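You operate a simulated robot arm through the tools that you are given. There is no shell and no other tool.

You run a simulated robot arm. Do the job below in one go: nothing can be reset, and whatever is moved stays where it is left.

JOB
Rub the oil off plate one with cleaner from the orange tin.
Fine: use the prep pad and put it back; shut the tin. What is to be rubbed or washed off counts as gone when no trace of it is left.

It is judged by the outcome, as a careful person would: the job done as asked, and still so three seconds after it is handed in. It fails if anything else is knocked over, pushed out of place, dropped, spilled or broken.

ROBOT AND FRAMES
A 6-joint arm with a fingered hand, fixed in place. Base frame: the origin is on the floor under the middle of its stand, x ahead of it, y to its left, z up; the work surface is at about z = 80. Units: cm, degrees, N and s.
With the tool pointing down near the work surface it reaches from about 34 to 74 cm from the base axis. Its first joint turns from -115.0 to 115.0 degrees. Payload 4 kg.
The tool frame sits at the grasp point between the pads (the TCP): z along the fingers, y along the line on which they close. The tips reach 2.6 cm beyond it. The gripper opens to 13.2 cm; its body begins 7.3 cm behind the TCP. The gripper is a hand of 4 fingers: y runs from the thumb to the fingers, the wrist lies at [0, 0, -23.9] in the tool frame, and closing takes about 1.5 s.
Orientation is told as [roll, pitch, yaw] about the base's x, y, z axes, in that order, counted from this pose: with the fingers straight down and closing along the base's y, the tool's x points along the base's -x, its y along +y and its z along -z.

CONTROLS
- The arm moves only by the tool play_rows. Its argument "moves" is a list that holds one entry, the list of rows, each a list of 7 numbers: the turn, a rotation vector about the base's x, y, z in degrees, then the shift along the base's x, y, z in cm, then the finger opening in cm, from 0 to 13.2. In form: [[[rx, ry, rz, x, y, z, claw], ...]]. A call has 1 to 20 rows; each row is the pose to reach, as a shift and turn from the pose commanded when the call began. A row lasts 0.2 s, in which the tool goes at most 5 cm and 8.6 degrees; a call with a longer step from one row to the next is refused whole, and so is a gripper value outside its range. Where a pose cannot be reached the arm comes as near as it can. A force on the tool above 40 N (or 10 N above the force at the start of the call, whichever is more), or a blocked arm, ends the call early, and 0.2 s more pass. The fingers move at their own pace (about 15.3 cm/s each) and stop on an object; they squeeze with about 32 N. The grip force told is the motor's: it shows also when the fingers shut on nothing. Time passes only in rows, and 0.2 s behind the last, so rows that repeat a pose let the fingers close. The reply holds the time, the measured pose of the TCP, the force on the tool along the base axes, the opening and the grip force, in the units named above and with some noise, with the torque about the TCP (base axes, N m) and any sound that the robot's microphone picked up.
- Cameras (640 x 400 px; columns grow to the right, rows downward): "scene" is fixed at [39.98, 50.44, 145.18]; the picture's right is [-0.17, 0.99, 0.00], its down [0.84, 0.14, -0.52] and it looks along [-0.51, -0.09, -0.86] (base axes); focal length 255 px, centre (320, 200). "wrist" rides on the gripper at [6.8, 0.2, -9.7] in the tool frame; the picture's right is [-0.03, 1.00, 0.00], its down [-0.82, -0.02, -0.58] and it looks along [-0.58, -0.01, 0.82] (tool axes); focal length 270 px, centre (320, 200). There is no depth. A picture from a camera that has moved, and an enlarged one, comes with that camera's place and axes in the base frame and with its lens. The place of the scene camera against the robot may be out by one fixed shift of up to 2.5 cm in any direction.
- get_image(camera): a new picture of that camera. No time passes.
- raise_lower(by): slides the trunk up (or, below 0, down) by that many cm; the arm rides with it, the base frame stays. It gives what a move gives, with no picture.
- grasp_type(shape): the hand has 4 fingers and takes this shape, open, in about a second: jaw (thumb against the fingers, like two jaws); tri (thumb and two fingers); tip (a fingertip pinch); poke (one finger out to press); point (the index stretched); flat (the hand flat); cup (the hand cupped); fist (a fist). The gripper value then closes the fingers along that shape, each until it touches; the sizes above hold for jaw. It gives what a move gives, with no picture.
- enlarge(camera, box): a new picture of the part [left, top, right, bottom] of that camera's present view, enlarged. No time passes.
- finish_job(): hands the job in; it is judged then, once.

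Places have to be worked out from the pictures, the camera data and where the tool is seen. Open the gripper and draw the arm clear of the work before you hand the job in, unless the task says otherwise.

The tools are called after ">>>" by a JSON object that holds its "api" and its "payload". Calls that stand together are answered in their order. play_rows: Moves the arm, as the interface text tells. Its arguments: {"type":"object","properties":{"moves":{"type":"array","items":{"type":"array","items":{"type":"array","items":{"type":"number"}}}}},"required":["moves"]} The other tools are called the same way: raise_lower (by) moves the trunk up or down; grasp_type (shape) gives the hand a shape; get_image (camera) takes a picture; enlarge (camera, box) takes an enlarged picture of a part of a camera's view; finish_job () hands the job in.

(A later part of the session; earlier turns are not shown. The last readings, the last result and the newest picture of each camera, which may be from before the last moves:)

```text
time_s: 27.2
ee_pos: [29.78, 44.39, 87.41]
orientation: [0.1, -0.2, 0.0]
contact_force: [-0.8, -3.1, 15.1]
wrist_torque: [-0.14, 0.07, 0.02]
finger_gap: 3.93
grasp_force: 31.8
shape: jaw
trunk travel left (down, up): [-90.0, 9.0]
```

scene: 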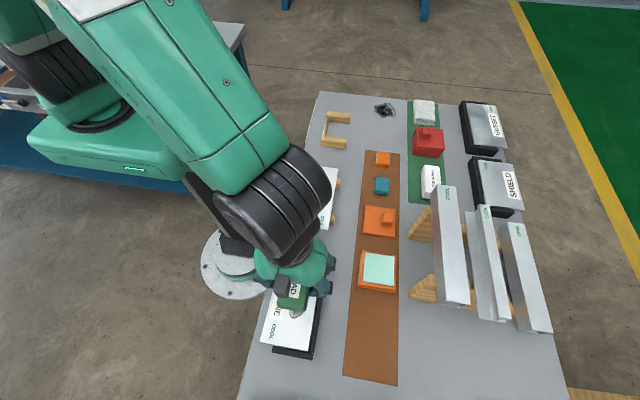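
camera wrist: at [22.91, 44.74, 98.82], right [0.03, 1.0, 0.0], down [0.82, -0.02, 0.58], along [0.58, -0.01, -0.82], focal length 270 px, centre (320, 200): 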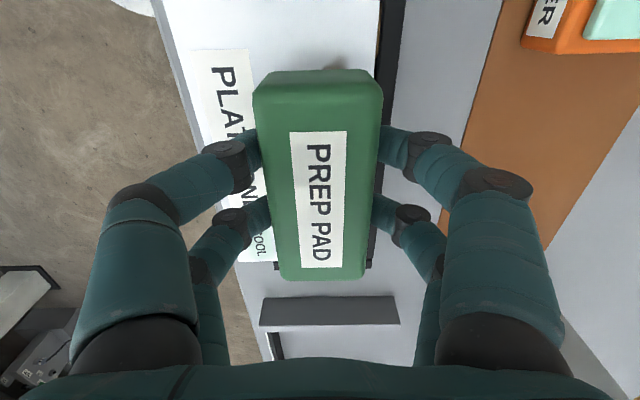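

Contact: 15 N on the plate. I rub with gentle strokes along x (the frame holds the plate in that direction).

>>> {"api": "play_rows", "payload": {"moves": [[[0, 0, 0, -0.8, 0, 0, 2], [0, 0, 0, -1.8, 0, 0, 2], [0, 0, 0, -2.8, 0, 0, 2], [0, 0, 0, -3.3, 0, 0, 2], [0, 0, 0, -2.3, 0, 0, 2], [0, 0, 0, -1.2, 0, 0, 2], [0, 0, 0, 0, 0, 0, 2], [0, 0, 0, 1.2, 0, 0, 2], [0, 0, 0, 2.4, 0, 0, 2], [0, 0, 0, 3.3, 0, 0, 2], [0, 0, 0, 2.2, 0, 0, 2], [0, 0, 0, 1.1, 0, 0, 2], [0, 0, 0, 0, 0, 0, 2], [0, 0, 0, 0, 0, 0, 2]]]}}

>>> {"api": "get_image", "payload": {"camera": "wrist"}}

>>> {"api": "enlarge", "payload": {"camera": "scene", "box": [230, 230, 350, 370]}}

```text
time_s: 30.2
ee_pos: [29.54, 44.17, 87.32]
orientation: [0.1, -0.1, 0.1]
contact_force: [3.5, 0.6, 28.3]
wrist_torque: [0.03, 0.0, -0.01]
finger_gap: 3.97
grasp_force: 31.6
shape: jaw
trunk travel left (down, up): [-90.0, 9.0]
```

```text
taken
camera wrist: at [22.67, 44.43, 96.97], right [0.03, 1.0, 0.0], down [0.82, -0.02, 0.58], along [0.58, -0.01, -0.82], focal length 270 px, centre (320, 200)
```

wrist: 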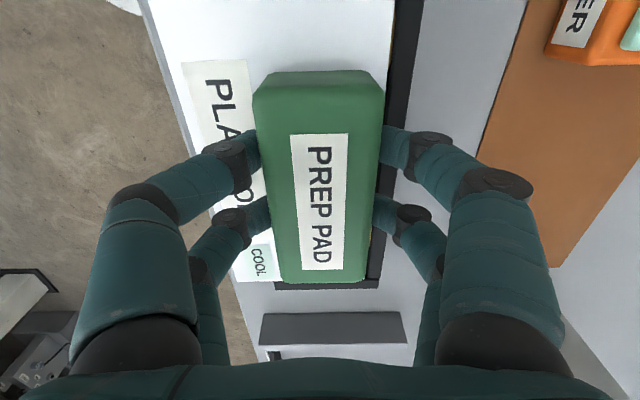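

```text
2.86 times, centred on (290, 300) of scene
camera zoom: at [39.98, 50.44, 145.18], right [-0.17, 0.99, 0.0], down [0.84, 0.14, -0.52], along [-0.51, -0.09, -0.86], focal length 728 px, centre (406, -86)
```

zoom: 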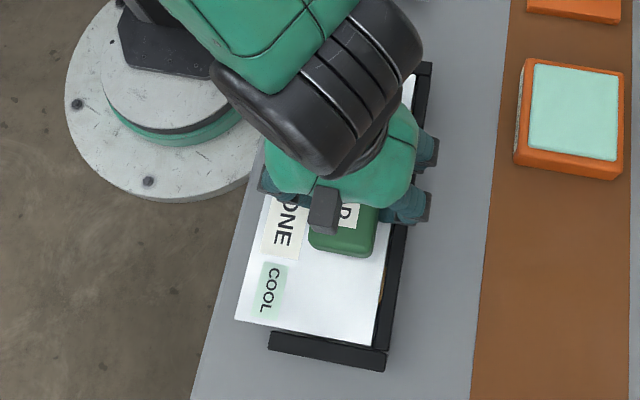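

The plate hasn't moved and force rose to 28 N. I lift slightly, shift towards +y to cover the strip near the plate's edge, and lower again with less pressure.

>>> {"api": "play_rows", "payload": {"moves": [[[0, 0, 0, 0, 0, 0.5, 2], [0, 0, 0, 0, 0, 1.0, 2], [0, 0, 0, 0, 0.8, 1.0, 2], [0, 0, 0, 0, 0.8, 0.6, 2], [0, 0, 0, 0, 0.8, 0.3, 2], [0, 0, 0, 0, 0.8, 0.1, 2], [0, 0, 0, 0, 0.8, 0.1, 2]]]}}

>>> {"api": "get_image", "payload": {"camera": "wrist"}}

```text
time_s: 31.8
ee_pos: [29.67, 45.22, 87.43]
orientation: [0.1, -0.2, 0.0]
contact_force: [0.5, -0.2, 6.4]
wrist_torque: [-0.05, 0.03, 0.03]
finger_gap: 3.94
grasp_force: 31.8
shape: jaw
trunk travel left (down, up): [-90.0, 9.0]
```

```text
taken
camera wrist: at [22.72, 45.43, 97.05], right [0.03, 1.0, 0.0], down [0.82, -0.02, 0.58], along [0.58, -0.01, -0.82], focal length 270 px, centre (320, 200)
```

wrist: 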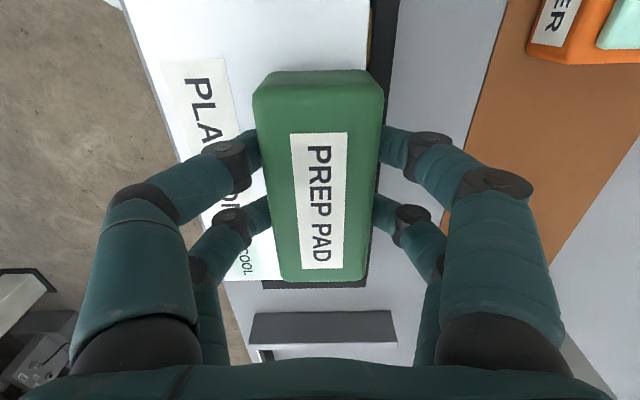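

Pressure is 6 N with the pad edge close to the plate's +y edge. I stroke along x again with slightly more pressure.

>>> {"api": "play_rows", "payload": {"moves": [[[0, 0, 0, -0.8, 0, -0.05, 2], [0, 0, 0, -1.8, 0, -0.05, 2], [0, 0, 0, -2.8, 0, -0.05, 2], [0, 0, 0, -3.3, 0, -0.05, 2], [0, 0, 0, -2.3, 0, -0.05, 2], [0, 0, 0, -1.2, 0, -0.05, 2], [0, 0, 0, 0, 0, -0.05, 2], [0, 0, 0, 1.2, 0, -0.05, 2], [0, 0, 0, 2.4, 0, -0.05, 2], [0, 0, 0, 3.3, 0, -0.05, 2], [0, 0, 0, 2.2, 0, -0.05, 2], [0, 0, 0, 1.1, 0, -0.05, 2], [0, 0, 0, 0, 0, -0.05, 2], [0, 0, 0, 0, 0, -0.05, 2]]]}}

>>> {"api": "get_image", "payload": {"camera": "wrist"}}

```text
time_s: 34.8
ee_pos: [29.56, 45.08, 87.33]
orientation: [0.2, 0.0, 0.0]
contact_force: [2.2, -0.1, 13.5]
wrist_torque: [-0.01, -0.02, 0.01]
finger_gap: 3.98
grasp_force: 31.5
shape: jaw
trunk travel left (down, up): [-90.0, 9.0]
```

```text
taken
camera wrist: at [22.79, 45.32, 97.02], right [0.03, 1.0, 0.0], down [0.82, -0.02, 0.58], along [0.58, -0.01, -0.82], focal length 270 px, centre (320, 200)
```

wrist: 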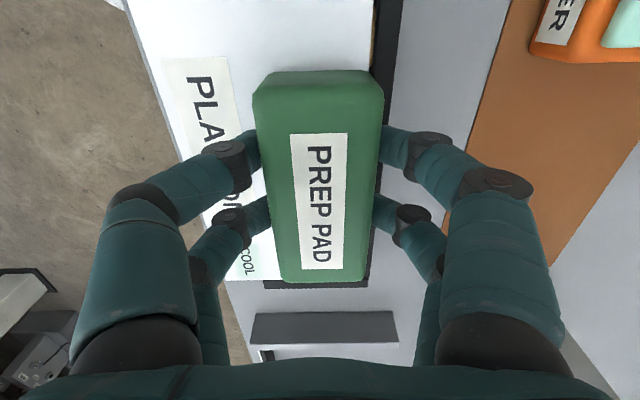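

Now I lift, shift towards −y to cover the stain's left part, and stroke again.

>>> {"api": "play_rows", "payload": {"moves": [[[0, 0, 0, 0, 0, 0.5, 2], [0, 0, 0, 0, 0, 1.0, 2], [0, 0, 0, 0, -1.9, 1.0, 2], [0, 0, 0, 0, -1.9, 0.6, 2], [0, 0, 0, 0, -1.9, 0.3, 2], [0, 0, 0, 0, -1.9, 0.05, 2], [0, 0, 0, 0, -1.9, 0, 2], [0, 0, 0, -1, -1.9, 0, 2], [0, 0, 0, -2, -1.9, 0, 2], [0, 0, 0, -3, -1.9, 0, 2], [0, 0, 0, -2, -1.9, 0, 2], [0, 0, 0, -1, -1.9, 0, 2], [0, 0, 0, 0, -1.9, 0, 2], [0, 0, 0, 1.2, -1.9, 0, 2], [0, 0, 0, 2.4, -1.9, 0, 2], [0, 0, 0, 3.4, -1.9, 0, 2], [0, 0, 0, 2.2, -1.9, 0, 2], [0, 0, 0, 1.1, -1.9, 0, 2], [0, 0, 0, 0, -1.9, 0, 2], [0, 0, 0, 0, -1.9, 0, 2]]]}}

>>> {"api": "get_image", "payload": {"camera": "wrist"}}

```text
time_s: 39.0
ee_pos: [29.75, 43.3, 87.45]
orientation: [0.2, -0.1, -0.1]
contact_force: [2.6, -1.3, 11.0]
wrist_torque: [0.02, -0.04, 0.03]
finger_gap: 3.93
grasp_force: 32.3
shape: jaw
trunk travel left (down, up): [-90.0, 9.0]
```

```text
taken
camera wrist: at [22.84, 43.52, 97.03], right [0.03, 1.0, 0.0], down [0.82, -0.02, 0.58], along [0.58, -0.01, -0.82], focal length 270 px, centre (320, 200)
```

wrist: 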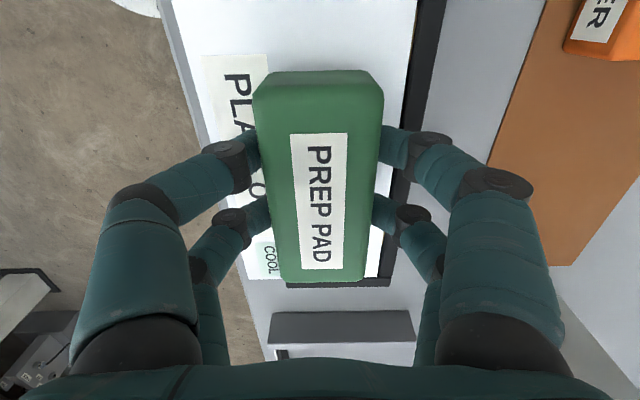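

Strokes done over the whole stain area. I lift the pad and move it over its home spot so the scene camera can see the plate.

>>> {"api": "play_rows", "payload": {"moves": [[[0, 0, 0, 0, 0, 1, 2], [0, 0, 0, 0, 0, 4, 2], [0, 0, 0, 0, 0, 8, 2], [0, 0, 0, 0, 0, 12, 2], [0, 0, 0, 0, 0, 13.85, 2], [0, 0, 0, 1.2, 3.5, 13.85, 2], [0, 0, 0, 2.4, 7, 13.85, 2], [0, 0, 0, 3.6, 10.5, 13.85, 2], [0, 0, 0, 4.9, 14, 13.85, 2], [0, 0, 0, 6.2, 17.4, 13.85, 2], [0, 0, 0, 6.2, 17.4, 13.85, 2]]]}}

>>> {"api": "get_image", "payload": {"camera": "wrist"}}

>>> {"api": "enlarge", "payload": {"camera": "scene", "box": [250, 240, 340, 365]}}

```text
time_s: 41.4
ee_pos: [35.89, 60.71, 101.22]
orientation: [0.0, 0.0, 0.0]
contact_force: [0.1, -0.3, -0.3]
wrist_torque: [0.01, -0.01, -0.02]
finger_gap: 3.96
grasp_force: 31.9
shape: jaw
trunk travel left (down, up): [-90.0, 9.0]
```

```text
taken
camera wrist: at [29.06, 60.88, 110.82], right [0.03, 1.0, 0.0], down [0.82, -0.02, 0.58], along [0.58, -0.02, -0.82], focal length 270 px, centre (320, 200)
```

wrist: 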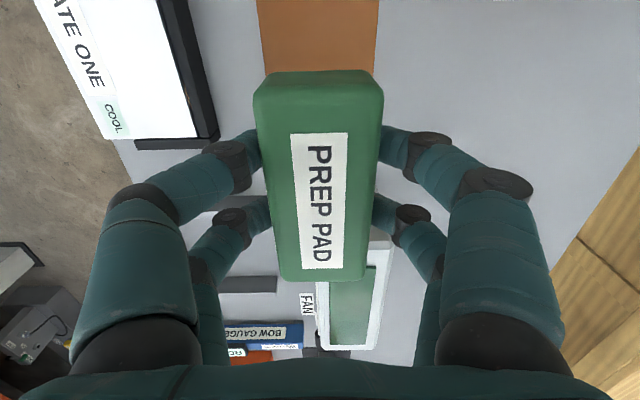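

```text
3.20 times, centred on (295, 302) of scene
camera zoom: at [39.98, 50.44, 145.18], right [-0.17, 0.99, 0.0], down [0.84, 0.14, -0.52], along [-0.51, -0.09, -0.86], focal length 816 px, centre (400, -128)
```

zoom: 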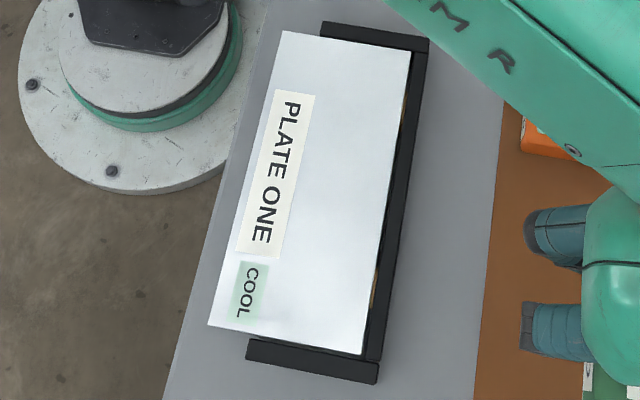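

The oil looks gone and the plate's corners are where they were. I zoom in further to check for any residue.

>>> {"api": "enlarge", "payload": {"camera": "scene", "box": [275, 250, 325, 345]}}

>>> {"api": "enlarge", "payload": {"camera": "scene", "box": [285, 245, 325, 295]}}

>>> {"api": "enlarge", "payload": {"camera": "scene", "box": [280, 290, 320, 340]}}

>>> {"api": "enlarge", "payload": {"camera": "wrist", "box": [40, 0, 240, 150]}}

```text
4.21 times, centred on (300, 298) of scene
camera zoom: at [39.98, 50.44, 145.18], right [-0.17, 0.99, 0.0], down [0.84, 0.14, -0.52], along [-0.51, -0.09, -0.86], focal length 1073 px, centre (404, -210)
```

zoom: 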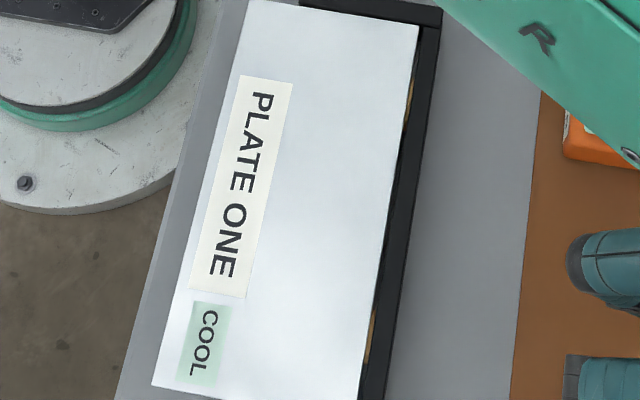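

```text
8.00 times, centred on (305, 270) of scene
camera zoom: at [39.98, 50.44, 145.18], right [-0.17, 0.99, 0.0], down [0.84, 0.14, -0.52], along [-0.51, -0.09, -0.86], focal length 2039 px, centre (440, -360)
```

zoom: 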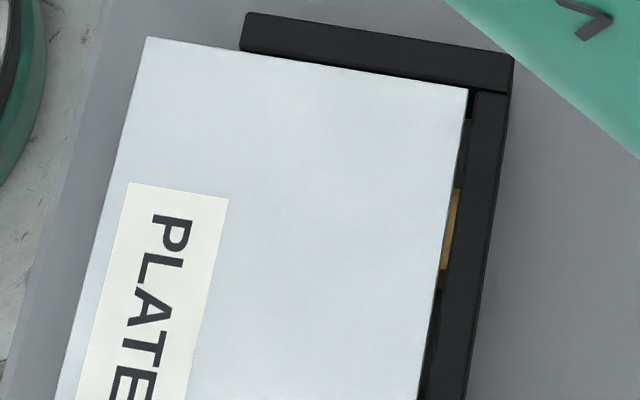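

```text
8.00 times, centred on (300, 315) of scene
camera zoom: at [39.98, 50.44, 145.18], right [-0.17, 0.99, 0.0], down [0.84, 0.14, -0.52], along [-0.51, -0.09, -0.86], focal length 2039 px, centre (480, -720)
```

zoom: 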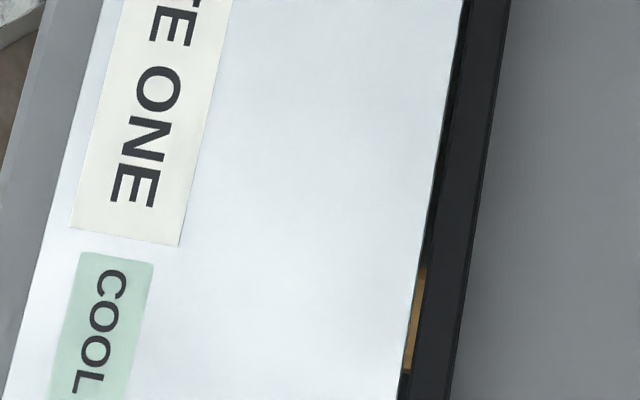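

```text
2.67 times, centred on (140, 75) of wrist
camera zoom: at [29.06, 60.88, 110.82], right [0.03, 1.0, 0.0], down [0.82, -0.02, 0.58], along [0.58, -0.02, -0.82], focal length 721 px, centre (800, 533)
```

zoom: 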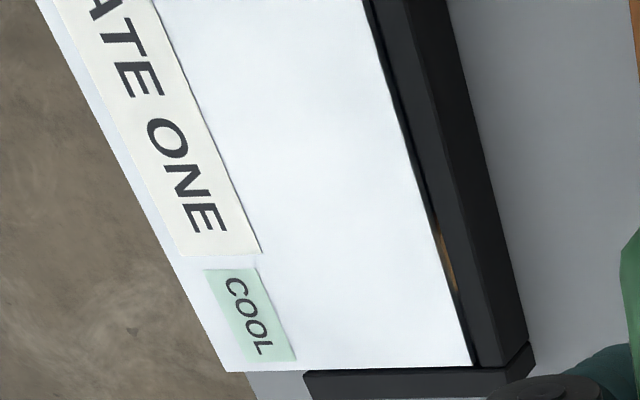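

No trace of oil is visible. I now lower the pad back onto its original spot on the mat.

>>> {"api": "play_rows", "payload": {"moves": [[[0, 0, 0, 0, 0, -4, 2], [0, 0, 0, 0, 0, -8, 2], [0, 0, 0, 0, 0, -12, 2], [0, 0, 0, 0, 0, -14.5, 2], [0, 0, 0, 0, 0, -15.8, 2], [0, 0, 0, 0, 0, -16.3, 2], [0, 0, 0, 0, 0, -16.6, 2], [0, 0, 0, 0, 0, -16.8, 2], [0, 0, 0, 0, 0, -16.9, 2]]]}}

>>> {"api": "get_image", "payload": {"camera": "wrist"}}

```text
time_s: 43.4
ee_pos: [35.64, 60.83, 84.21]
orientation: [-0.1, 0.0, 0.0]
contact_force: [-0.1, -1.0, -0.4]
wrist_torque: [-0.03, 0.03, -0.02]
finger_gap: 3.97
grasp_force: 32.2
shape: jaw
trunk travel left (down, up): [-90.0, 9.0]
```

```text
taken
camera wrist: at [28.93, 60.97, 93.91], right [0.03, 1.0, 0.0], down [0.82, -0.02, 0.58], along [0.58, -0.01, -0.82], focal length 270 px, centre (320, 200)
```

wrist: 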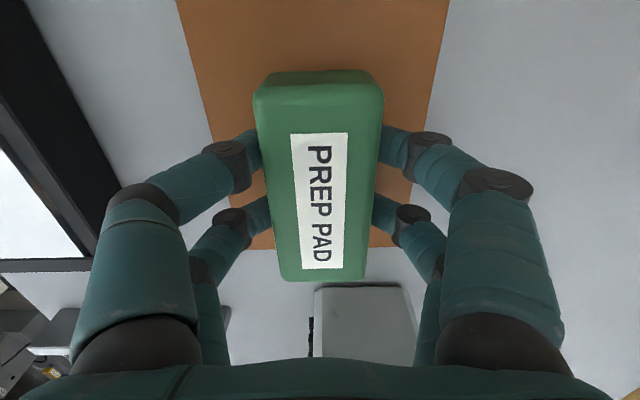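

The pad is over its home spot, not quite touching. I lower a little more until contact.

>>> {"api": "play_rows", "payload": {"moves": [[[0, 0, 0, 0, 0, -0.1, 2], [0, 0, 0, 0, 0, -0.15, 2], [0, 0, 0, 0, 0, -0.2, 2]]]}}

```text
time_s: 44.2
ee_pos: [35.83, 60.7, 84.2]
orientation: [0.1, -0.1, 0.0]
contact_force: [-1.5, -1.6, 3.4]
wrist_torque: [-0.01, 0.01, -0.02]
finger_gap: 3.95
grasp_force: 31.6
shape: jaw
trunk travel left (down, up): [-90.0, 9.0]
```

Contact felt (3–4 N). I open the hand to the same 8 cm as before.

>>> {"api": "play_rows", "payload": {"moves": [[[0, 0, 0, 0, 0, 0.05, 4], [0, 0, 0, 0, 0, 0.1, 4.5], [0, 0, 0, 0, 0, 0.1, 5.5], [0, 0, 0, 0, 0, 0.1, 7], [0, 0, 0, 0, 0, 0.1, 8], [0, 0, 0, 0, 0, 0.1, 8], [0, 0, 0, 0, 0, 0.1, 8]]]}}

>>> {"api": "get_image", "payload": {"camera": "wrist"}}

```text
time_s: 45.8
ee_pos: [35.89, 60.75, 84.22]
orientation: [0.0, 0.0, -0.1]
contact_force: [0.4, -0.2, 0.4]
wrist_torque: [0.01, -0.03, 0.01]
finger_gap: 7.95
grasp_force: 0.0
shape: jaw
trunk travel left (down, up): [-90.0, 9.0]
```

```text
taken
camera wrist: at [28.99, 60.92, 93.78], right [0.03, 1.0, 0.0], down [0.82, -0.02, 0.58], along [0.58, -0.01, -0.82], focal length 270 px, centre (320, 200)
```

wrist: 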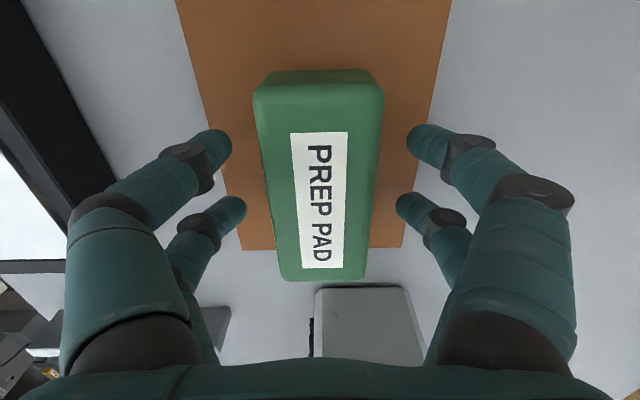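

The pad is back in its place within about a millimetre. I rise straight up and then move to a free spot to look at other hand shapes for the small lid knob.

>>> {"api": "play_rows", "payload": {"moves": [[[0, 0, 0, 0, 0, 2, 8], [0, 0, 0, 0, 0, 6, 8], [0, 0, 0, 0, 0, 11, 8], [0, 0, 0, 0, 0, 16, 8], [0, 0, 0, 0, 0, 20, 8], [0, 0, 0, -4, -2, 20, 8], [0, 0, 0, -8, -4, 20, 8], [0, 0, 0, -12, -6, 20, 8], [0, 0, 0, -16, -8, 20, 8], [0, 0, 0, -18, -9, 20, 8], [0, 0, 0, -18, -9, 20, 8]]]}}

>>> {"api": "grasp_type", "payload": {"shape": "tip"}}

>>> {"api": "get_image", "payload": {"camera": "wrist"}}

>>> {"api": "get_image", "payload": {"camera": "scene"}}

```text
time_s: 48.2
ee_pos: [18.0, 51.7, 104.15]
orientation: [0.1, 0.0, 0.0]
contact_force: [0.0, 0.2, -0.1]
wrist_torque: [-0.01, -0.01, 0.03]
finger_gap: 7.94
grasp_force: 0.0
shape: jaw
trunk travel left (down, up): [-90.0, 9.0]
```

```text
time_s: 49.1
ee_pos: [18.18, 51.72, 104.1]
orientation: [0.0, 0.0, 0.0]
contact_force: [-0.1, 0.0, -0.1]
wrist_torque: [0.01, 0.04, 0.01]
finger_gap: 13.19
grasp_force: 0.1
shape: tip
trunk travel left (down, up): [-90.0, 9.0]
```

```text
taken
camera wrist: at [11.23, 51.97, 113.75], right [0.03, 1.0, 0.0], down [0.82, -0.02, 0.58], along [0.58, -0.01, -0.82], focal length 270 px, centre (320, 200)
```

wrist: 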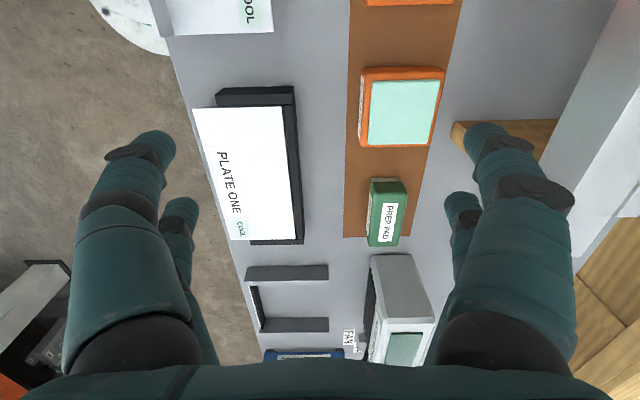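

```text
taken
```

scene: 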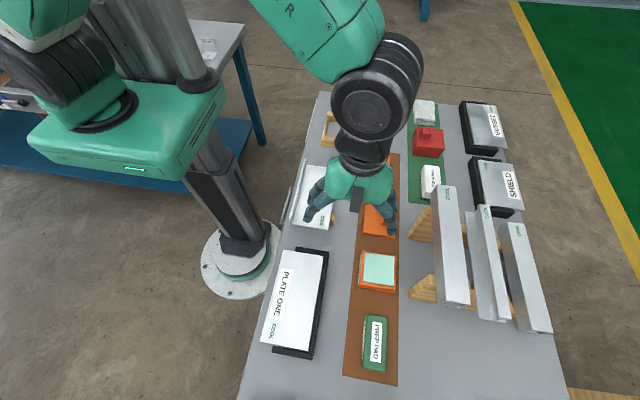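

Plate one looks clean from this side too. I close the tip shape partly in free air to see how its fingers meet.

>>> {"api": "play_rows", "payload": {"moves": [[[0, 0, 0, 0, 0, 0, 9], [0, 0, 0, 0, 0, 0, 6], [0, 0, 0, 0, 0, 0, 4.5], [0, 0, 0, 0, 0, 0, 4.5], [0, 0, 0, 0, 0, 0, 4.5], [0, 0, 0, 0, 0, 0, 4.5]]]}}

>>> {"api": "get_image", "payload": {"camera": "wrist"}}

>>> {"api": "enlarge", "payload": {"camera": "scene", "box": [280, 120, 440, 260]}}

>>> {"api": "enlarge", "payload": {"camera": "wrist", "box": [180, 80, 320, 250]}}

```text
time_s: 50.5
ee_pos: [18.15, 51.77, 104.18]
orientation: [0.0, 0.1, 0.0]
contact_force: [0.6, -0.8, 0.5]
wrist_torque: [0.01, 0.02, 0.0]
finger_gap: 4.56
grasp_force: 0.1
shape: tip
trunk travel left (down, up): [-90.0, 9.0]
```

```text
taken
camera wrist: at [11.23, 51.97, 113.75], right [0.03, 1.0, 0.0], down [0.82, -0.02, 0.58], along [0.58, -0.01, -0.82], focal length 270 px, centre (320, 200)
```

wrist: 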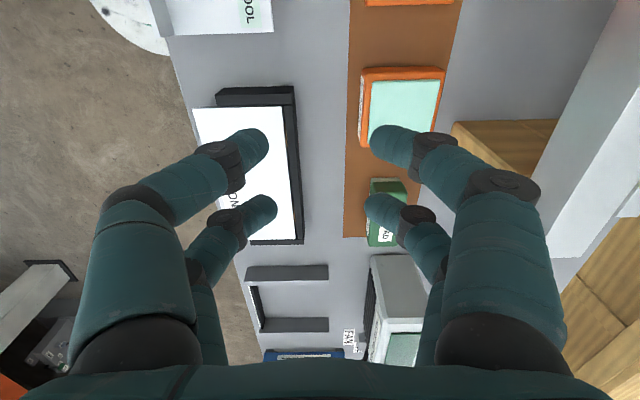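

```text
2.86 times, centred on (360, 190) of scene
camera zoom: at [39.98, 50.44, 145.18], right [-0.17, 0.99, 0.0], down [0.84, 0.14, -0.52], along [-0.51, -0.09, -0.86], focal length 728 px, centre (206, 229)
```

zoom: 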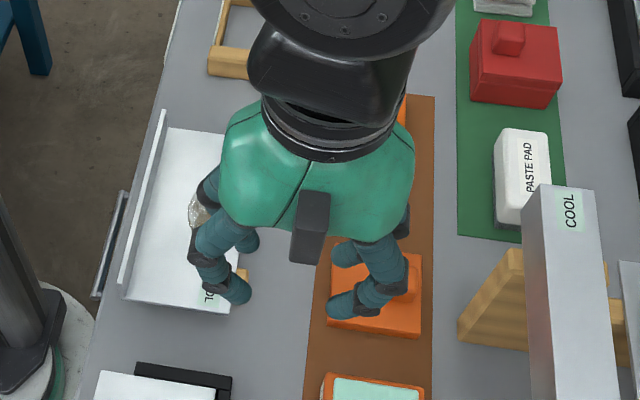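

```text
2.35 times, centred on (250, 165) of wrist
camera zoom: at [11.23, 51.97, 113.75], right [0.03, 1.0, 0.0], down [0.82, -0.02, 0.58], along [0.58, -0.01, -0.82], focal length 636 px, centre (485, 282)
```

zoom: 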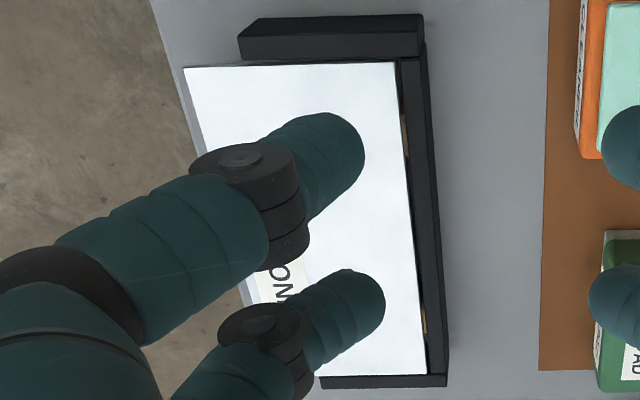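

Tip looks the same as jaw: two fingers on either side. I try the tri shape.

>>> {"api": "grasp_type", "payload": {"shape": "tri"}}

>>> {"api": "play_rows", "payload": {"moves": [[[0, 0, 0, 0, 0, 0, 9], [0, 0, 0, 0, 0, 0, 6], [0, 0, 0, 0, 0, 0, 4.5], [0, 0, 0, 0, 0, 0, 4.5], [0, 0, 0, 0, 0, 0, 4.5], [0, 0, 0, 0, 0, 0, 4.5]]]}}

>>> {"api": "get_image", "payload": {"camera": "wrist"}}

>>> {"api": "enlarge", "payload": {"camera": "scene", "box": [280, 120, 440, 260]}}

```text
time_s: 51.4
ee_pos: [18.07, 51.66, 104.08]
orientation: [0.0, 0.0, 0.0]
contact_force: [-0.2, -1.0, 0.6]
wrist_torque: [0.02, 0.04, 0.02]
finger_gap: 13.16
grasp_force: 0.1
shape: tri
trunk travel left (down, up): [-90.0, 9.0]
```

```text
time_s: 52.8
ee_pos: [18.13, 51.8, 104.14]
orientation: [0.0, 0.0, 0.0]
contact_force: [-0.2, -1.2, -0.6]
wrist_torque: [0.01, 0.05, -0.01]
finger_gap: 4.54
grasp_force: 0.1
shape: tri
trunk travel left (down, up): [-90.0, 9.0]
```

```text
taken
camera wrist: at [11.23, 51.97, 113.75], right [0.03, 1.0, 0.0], down [0.82, -0.02, 0.58], along [0.58, -0.01, -0.82], focal length 270 px, centre (320, 200)
```

wrist: 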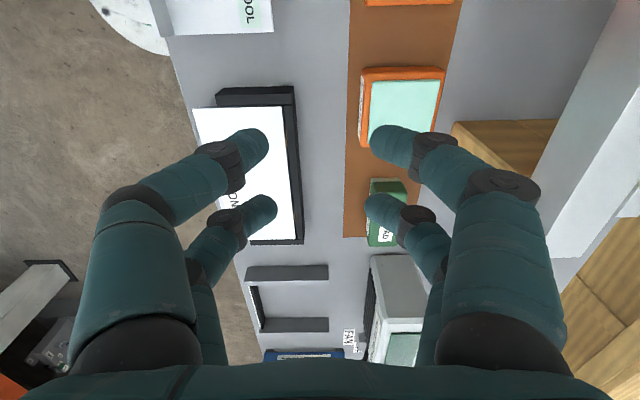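

```text
2.86 times, centred on (360, 190) of scene
camera zoom: at [39.98, 50.44, 145.18], right [-0.17, 0.99, 0.0], down [0.84, 0.14, -0.52], along [-0.51, -0.09, -0.86], focal length 728 px, centre (206, 229)
```

zoom: 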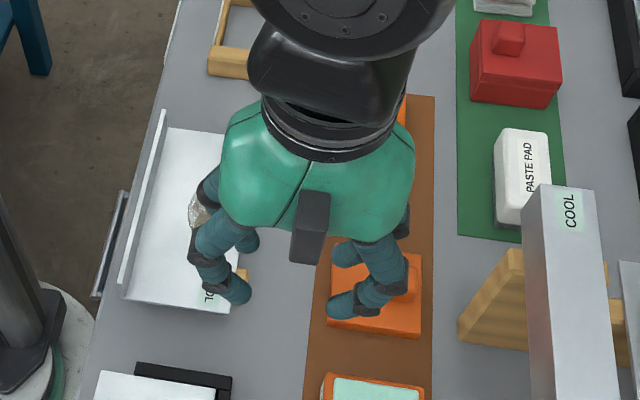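

The shapes look alike, so I return to the jaw shape, in which the four fingers can straddle the knob. I go towards the lid with the hand turned 90° and staying high.

>>> {"api": "grasp_type", "payload": {"shape": "jaw"}}

>>> {"api": "play_rows", "payload": {"moves": [[[0, 0, 8.2, -1, 0.5, 0, 9], [0, 0, 16.4, -2, 1, 0, 7], [0, 0, 24.6, -3, 1.5, 0, 6], [0, 0, 32.8, -4, 2, 0, 6], [0, 0, 41, -5, 2.5, 0, 6], [0, 0, 49.2, -6, 3, 0, 6], [0, 0, 57.4, -7, 3.5, 0, 6], [0, 0, 65.6, -8, 4, 0, 6], [0, 0, 73.8, -9, 4.5, 0, 6], [0, 0, 82, -10, 5, 0, 6], [0, 0, 90, -11.4, 5.5, 0, 6], [0, 0, 90, -11.4, 5.5, 0, 6]]]}}

>>> {"api": "get_image", "payload": {"camera": "wrist"}}

>>> {"api": "get_image", "payload": {"camera": "scene"}}

```text
time_s: 53.7
ee_pos: [18.02, 51.74, 104.02]
orientation: [0.0, -0.1, 0.1]
contact_force: [-0.1, -0.7, -0.4]
wrist_torque: [0.03, -0.01, 0.0]
finger_gap: 13.18
grasp_force: 0.0
shape: jaw
trunk travel left (down, up): [-90.0, 9.0]
```

```text
time_s: 56.3
ee_pos: [6.48, 57.07, 104.21]
orientation: [0.0, 0.0, 90.0]
contact_force: [-0.3, -0.1, -0.4]
wrist_torque: [0.0, 0.02, -0.02]
finger_gap: 6.06
grasp_force: 0.0
shape: jaw
trunk travel left (down, up): [-90.0, 9.0]
```

```text
taken
camera wrist: at [6.33, 50.32, 113.83], right [-1.0, 0.02, 0.0], down [0.02, 0.82, 0.58], along [0.01, 0.58, -0.82], focal length 270 px, centre (320, 200)
```

wrist: 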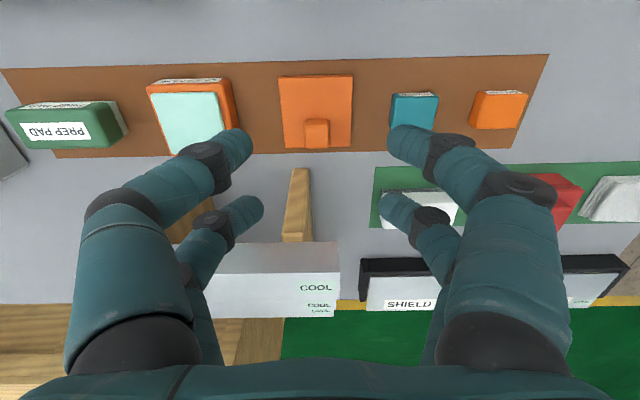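

```text
taken
```

scene: 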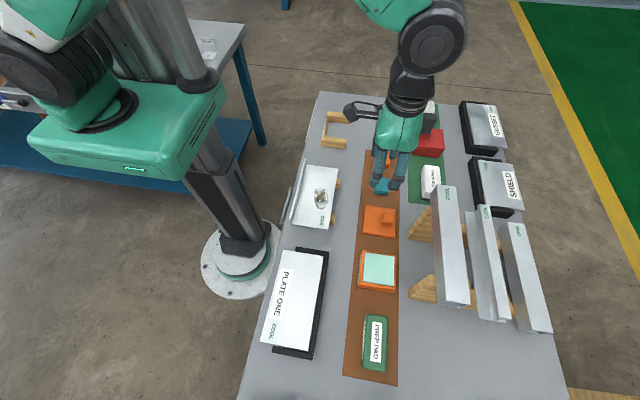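

From this side I can see the lid, the tin and the labels. I zoom in for measurements.

>>> {"api": "enlarge", "payload": {"camera": "wrist", "box": [260, 60, 380, 180]}}

>>> {"api": "enlarge", "payload": {"camera": "wrist", "box": [130, 60, 250, 170]}}

>>> {"api": "enlarge", "payload": {"camera": "wrist", "box": [380, 70, 560, 150]}}

>>> {"api": "enlarge", "payload": {"camera": "scene", "box": [340, 180, 480, 310]}}

```text
3.33 times, centred on (320, 120) of wrist
camera zoom: at [6.33, 50.32, 113.83], right [-1.0, 0.02, 0.0], down [0.02, 0.82, 0.58], along [0.01, 0.58, -0.82], focal length 901 px, centre (320, 467)
```

zoom: 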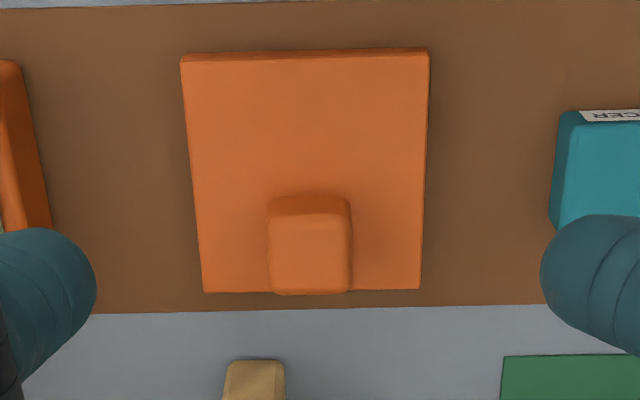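

```text
3.64 times, centred on (190, 115) of wrist
camera zoom: at [6.33, 50.32, 113.83], right [-1.0, 0.02, 0.0], down [0.02, 0.82, 0.58], along [0.01, 0.58, -0.82], focal length 983 px, centre (793, 509)
```

zoom: 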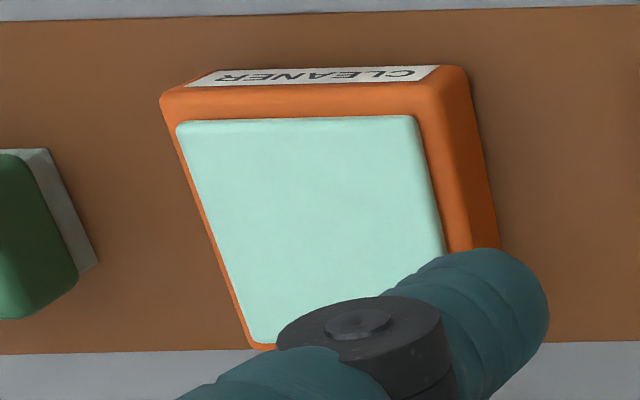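

```text
3.56 times, centred on (470, 110) of wrist
camera zoom: at [6.33, 50.32, 113.83], right [-1.0, 0.02, 0.0], down [0.02, 0.82, 0.58], along [0.01, 0.58, -0.82], focal length 961 px, centre (-213, 520)
```

zoom: 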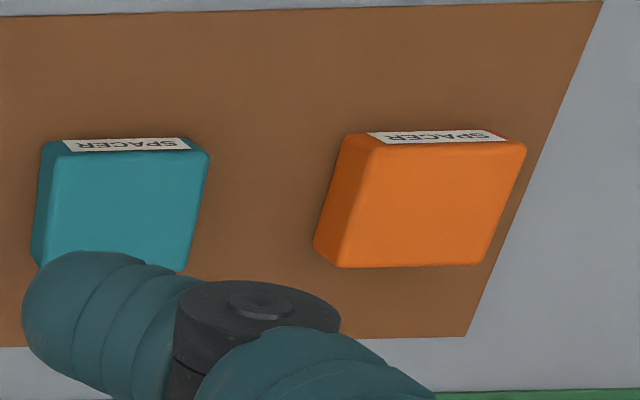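

```text
3.08 times, centred on (410, 245) of scene
camera zoom: at [39.98, 50.44, 145.18], right [-0.17, 0.99, 0.0], down [0.84, 0.14, -0.52], along [-0.51, -0.09, -0.86], focal length 784 px, centre (43, 62)
```

zoom: 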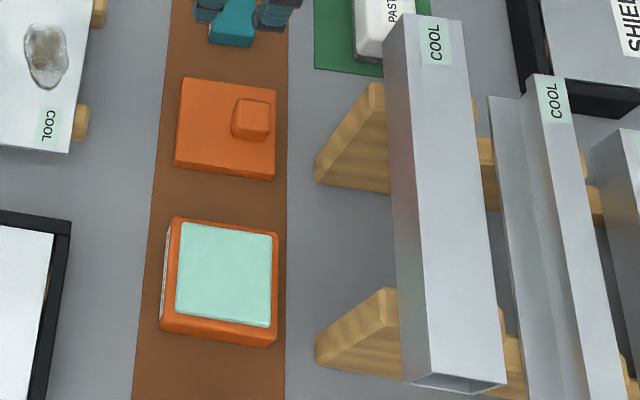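

The other small orange and teal blocks are just spacers. The lid centre is about (6.87, 60.7) and the knob about (6.85, 62.5) with its top near z 83.7; I tilt the hand 10° so its upper part leans away from the beam, and move above the knob.

>>> {"api": "play_rows", "payload": {"moves": [[[5, 0, 0, 0.2, 2.5, 0, 6], [10, 0, 0, 0.39, 5.0, 0, 6], [10, 0, 0, 0.39, 5.0, -4, 6], [10, 0, 0, 0.39, 5.0, -8, 6], [10, 0, 0, 0.39, 5.0, -10, 6], [10, 0, 0, 0.39, 5.0, -10, 6]]]}}

>>> {"api": "get_image", "payload": {"camera": "wrist"}}

>>> {"api": "enlarge", "payload": {"camera": "scene", "box": [320, 100, 480, 260]}}

```text
time_s: 57.7
ee_pos: [6.93, 62.22, 94.18]
orientation: [0.0, -10.1, 90.0]
contact_force: [0.2, -1.1, 0.4]
wrist_torque: [0.02, 0.03, 0.0]
finger_gap: 6.06
grasp_force: 0.0
shape: jaw
trunk travel left (down, up): [-90.0, 9.0]
```

```text
taken
camera wrist: at [6.59, 53.73, 102.39], right [-1.0, 0.03, 0.01], down [0.02, 0.7, 0.71], along [0.01, 0.71, -0.7], focal length 270 px, centre (320, 200)
```

wrist: 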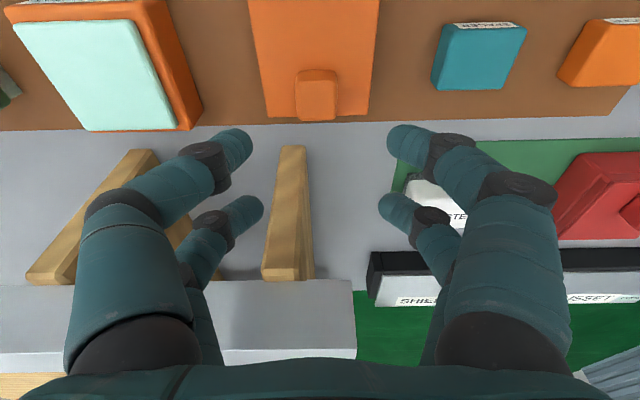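

```text
2.50 times, centred on (400, 180) of scene
camera zoom: at [39.98, 50.44, 145.18], right [-0.17, 0.99, 0.0], down [0.84, 0.14, -0.52], along [-0.51, -0.09, -0.86], focal length 637 px, centre (120, 250)
```

zoom: 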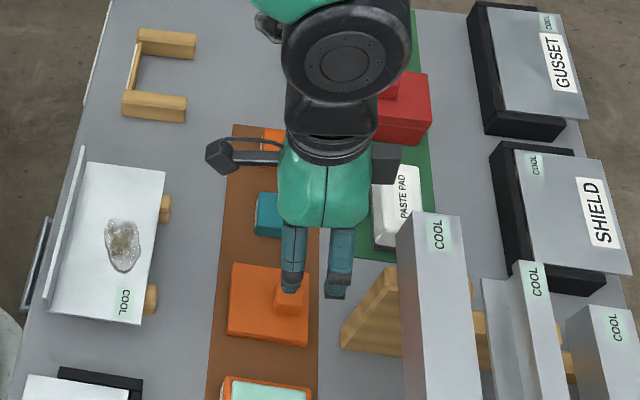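

The hand is centred over the knob with the tilt as planned. I descend to just above the knob and look again.

>>> {"api": "play_rows", "payload": {"moves": [[[0, 0, 0, -0.05, 0, -3, 6], [0, 0, 0, -0.05, 0, -5.5, 6], [0, 0, 0, -0.05, 0, -7, 6], [0, 0, 0, -0.05, 0, -7, 6]]]}}

>>> {"api": "get_image", "payload": {"camera": "wrist"}}

>>> {"api": "enlarge", "payload": {"camera": "scene", "box": [340, 140, 460, 260]}}

```text
time_s: 58.7
ee_pos: [6.8, 62.2, 87.04]
orientation: [0.1, -10.1, 90.0]
contact_force: [-0.1, 0.6, 0.3]
wrist_torque: [0.01, 0.04, 0.02]
finger_gap: 6.07
grasp_force: 0.0
shape: jaw
trunk travel left (down, up): [-90.0, 9.0]
```

```text
taken
camera wrist: at [6.55, 53.83, 95.39], right [-1.0, 0.03, 0.01], down [0.02, 0.7, 0.71], along [0.01, 0.71, -0.7], focal length 270 px, centre (320, 200)
```

wrist: 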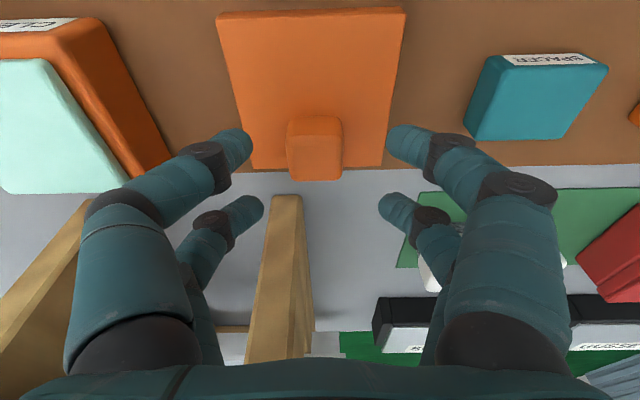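

```text
3.33 times, centred on (400, 200) of scene
camera zoom: at [39.98, 50.44, 145.18], right [-0.17, 0.99, 0.0], down [0.84, 0.14, -0.52], along [-0.51, -0.09, -0.86], focal length 850 px, centre (53, 200)
```

zoom: 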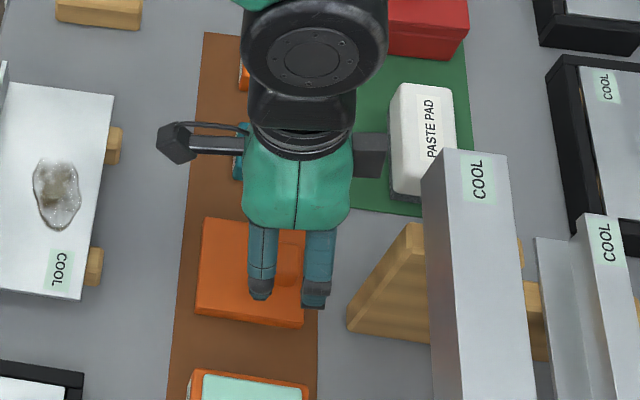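

The knob sits centred between the fingers (knob ≈ (6.95, 62.55), lid top ≈ 81.4). I lower the last 2.3 cm slowly and check force.

>>> {"api": "play_rows", "payload": {"moves": [[[0, 0, 0, 0.1, 0.1, -0.8, 6], [0, 0, 0, 0.1, 0.1, -1.5, 6], [0, 0, 0, 0.1, 0.1, -2.0, 6], [0, 0, 0, 0.1, 0.1, -2.3, 6], [0, 0, 0, 0.1, 0.1, -2.3, 6]]]}}

>>> {"api": "get_image", "payload": {"camera": "wrist"}}

>>> {"api": "enlarge", "payload": {"camera": "scene", "box": [340, 140, 460, 260]}}

```text
time_s: 59.9
ee_pos: [6.96, 62.25, 84.96]
orientation: [-0.1, -10.0, 90.0]
contact_force: [0.5, -0.7, -0.1]
wrist_torque: [0.03, 0.0, -0.01]
finger_gap: 6.07
grasp_force: 0.1
shape: jaw
trunk travel left (down, up): [-90.0, 9.0]
```

```text
taken
camera wrist: at [6.71, 53.83, 93.14], right [-1.0, 0.03, 0.01], down [0.02, 0.7, 0.71], along [0.01, 0.71, -0.7], focal length 270 px, centre (320, 200)
```

wrist: 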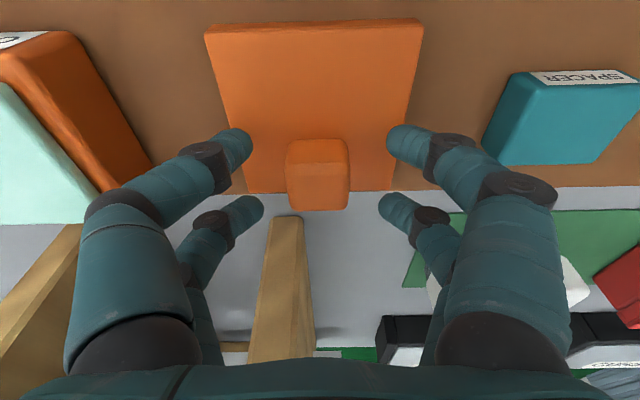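

```text
3.33 times, centred on (400, 200) of scene
camera zoom: at [39.98, 50.44, 145.18], right [-0.17, 0.99, 0.0], down [0.84, 0.14, -0.52], along [-0.51, -0.09, -0.86], focal length 850 px, centre (53, 200)
```

zoom: 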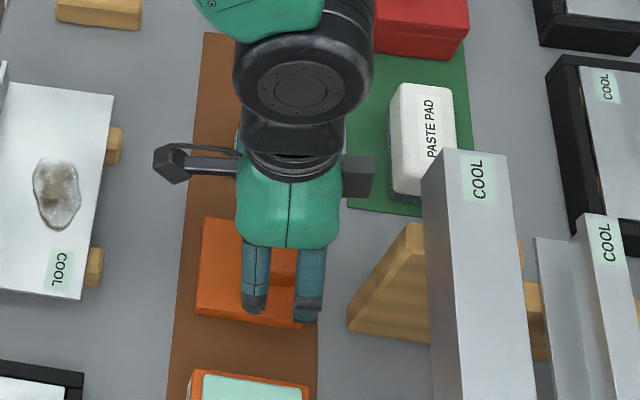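

The four fingertips straddle the knob evenly and clear the lid. I close the hand on the knob.

>>> {"api": "play_rows", "payload": {"moves": [[[0, 0, 0, 0, 0, 0, 5], [0, 0, 0, 0, 0, 0, 4], [0, 0, 0, 0, 0, 0, 3.2], [0, 0, 0, 0, 0, 0, 2.4], [0, 0, 0, 0, 0, 0, 1.5], [0, 0, 0, 0, 0, 0, 1], [0, 0, 0, 0, 0, 0, 1], [0, 0, 0, 0, 0, 0, 1], [0, 0, 0, 0, 0, 0, 1]]]}}

>>> {"api": "get_image", "payload": {"camera": "wrist"}}

```text
time_s: 61.9
ee_pos: [6.95, 62.22, 84.9]
orientation: [0.0, -10.1, 90.0]
contact_force: [0.5, 1.2, 4.5]
wrist_torque: [-0.21, 0.15, -0.02]
finger_gap: 0.7
grasp_force: 32.1
shape: jaw
trunk travel left (down, up): [-90.0, 9.0]
```

```text
taken
camera wrist: at [6.71, 53.82, 93.17], right [-1.0, 0.03, 0.01], down [0.02, 0.7, 0.71], along [0.01, 0.71, -0.7], focal length 270 px, centre (320, 200)
```

wrist: 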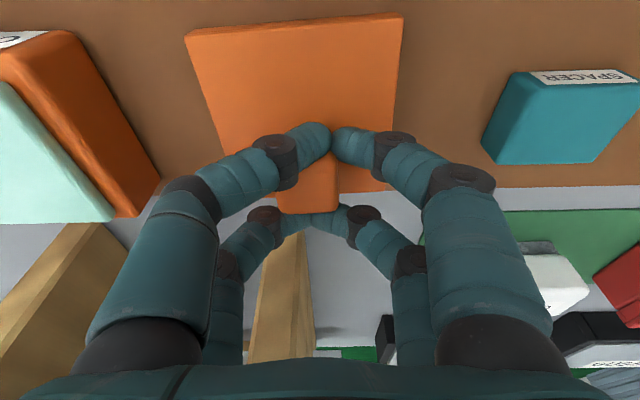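

The fingers slid past on either side of the small knob and nudged the lid a little rather than gripping it. I open again, rise, and will take the lid by its edges instead.

>>> {"api": "play_rows", "payload": {"moves": [[[0, 0, 0, 0, 0, 0, 2], [0, 0, 0, 0, 0, 0, 3.5], [0, 0, 0, 0, 0, 0, 5], [0, 0, 0, 0, 0, 0, 6.5], [0, 0, 0, 0, 0, 0, 6.5], [0, 0, 0, 0, 0, 1, 6.5], [0, 0, 0, 0, 0, 3.5, 6.5], [0, 0, 0, 0, 0, 7, 6.5], [0, 0, 0, 0, 0, 10, 6.5], [0, 0, 0, 0, 0, 10, 6.5]]]}}

>>> {"api": "get_image", "payload": {"camera": "wrist"}}

>>> {"api": "enlarge", "payload": {"camera": "scene", "box": [340, 140, 460, 260]}}

```text
time_s: 64.1
ee_pos: [7.01, 62.27, 94.84]
orientation: [0.0, -9.9, 90.0]
contact_force: [-0.3, 1.4, -0.8]
wrist_torque: [0.01, 0.02, 0.03]
finger_gap: 6.22
grasp_force: 0.1
shape: jaw
trunk travel left (down, up): [-90.0, 9.0]
```

```text
taken
camera wrist: at [6.82, 53.91, 103.08], right [-1.0, 0.03, 0.01], down [0.02, 0.7, 0.71], along [0.01, 0.71, -0.7], focal length 270 px, centre (320, 200)
```

wrist: 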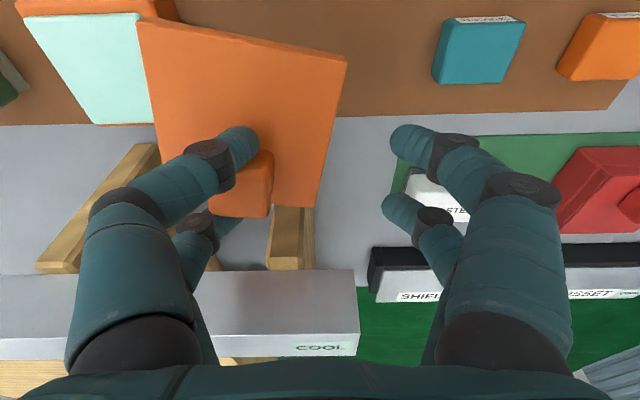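

```text
3.33 times, centred on (400, 200) of scene
camera zoom: at [39.98, 50.44, 145.18], right [-0.17, 0.99, 0.0], down [0.84, 0.14, -0.52], along [-0.51, -0.09, -0.86], focal length 850 px, centre (53, 200)
```

zoom: 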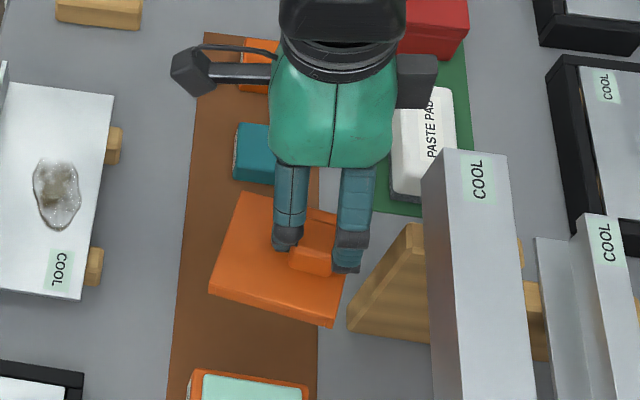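

The lid has come up with the hand: its knob is wedged between the two fingers on the +x side. I look closely before doing anything.

>>> {"api": "enlarge", "payload": {"camera": "wrist", "box": [120, 10, 360, 270]}}

>>> {"api": "enlarge", "payload": {"camera": "scene", "box": [370, 170, 440, 240]}}

>>> {"api": "get_image", "payload": {"camera": "scene"}}

```text
1.54 times, centred on (240, 140) of wrist
camera zoom: at [6.82, 53.91, 103.08], right [-1.0, 0.03, 0.01], down [0.02, 0.7, 0.71], along [0.01, 0.71, -0.7], focal length 416 px, centre (443, 292)
```

zoom: 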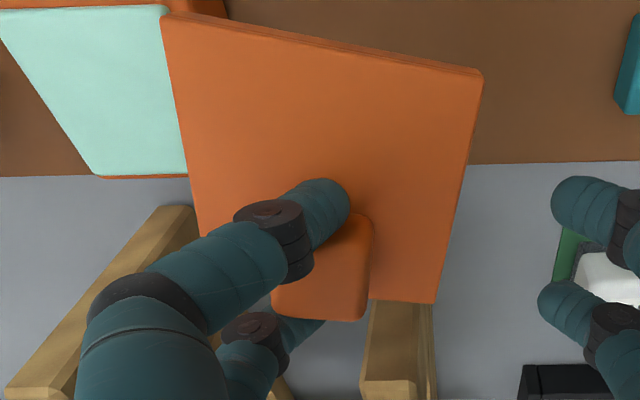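

```text
5.71 times, centred on (405, 205) of scene
camera zoom: at [39.98, 50.44, 145.18], right [-0.17, 0.99, 0.0], down [0.84, 0.14, -0.52], along [-0.51, -0.09, -0.86], focal length 1456 px, centre (-166, 171)
```

zoom: 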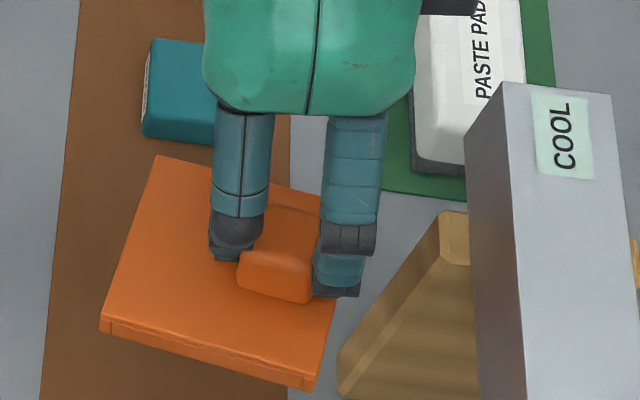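

```text
taken
```

scene: 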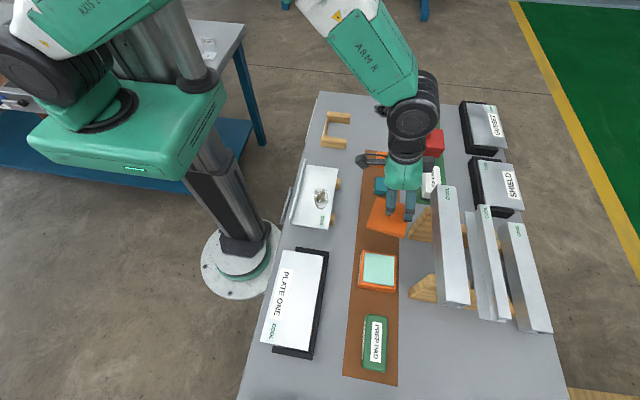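

The lid hangs wedged by its knob on the +x fingers, slightly turned. I lower it slowly back to the mat at this spot, where there is free room between tin and spacer.

>>> {"api": "play_rows", "payload": {"moves": [[[0, 0, 0, 0, 0, -1, 6.5], [0, 0, 0, 0, 0, -3, 6.5], [0, 0, 0, 0, 0, -5, 6.5], [0, 0, 0, 0, 0, -7, 6.5], [0, 0, 0, 0, 0, -8.2, 6.5], [0, 0, 0, 0, 0, -8.8, 6.5], [0, 0, 0, 0, 0, -8.8, 6.5]]]}}

>>> {"api": "get_image", "payload": {"camera": "wrist"}}

>>> {"api": "enlarge", "payload": {"camera": "scene", "box": [350, 170, 440, 260]}}

```text
time_s: 65.7
ee_pos: [6.94, 62.33, 85.97]
orientation: [0.0, -10.0, 90.0]
contact_force: [-0.1, 0.4, -0.2]
wrist_torque: [-0.02, 0.02, -0.03]
finger_gap: 6.24
grasp_force: 0.0
shape: jaw
trunk travel left (down, up): [-90.0, 9.0]
```

```text
taken
camera wrist: at [6.73, 53.96, 94.22], right [-1.0, 0.03, 0.01], down [0.02, 0.7, 0.71], along [0.01, 0.71, -0.7], focal length 270 px, centre (320, 200)
```

wrist: 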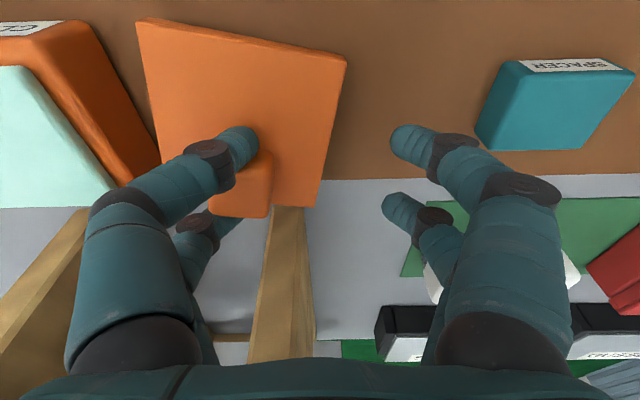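

```text
4.44 times, centred on (395, 215) of scene
camera zoom: at [39.98, 50.44, 145.18], right [-0.17, 0.99, 0.0], down [0.84, 0.14, -0.52], along [-0.51, -0.09, -0.86], focal length 1133 px, centre (-13, 133)
```

zoom: 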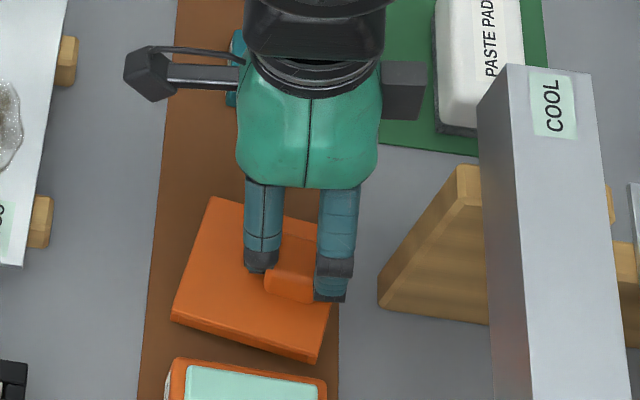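

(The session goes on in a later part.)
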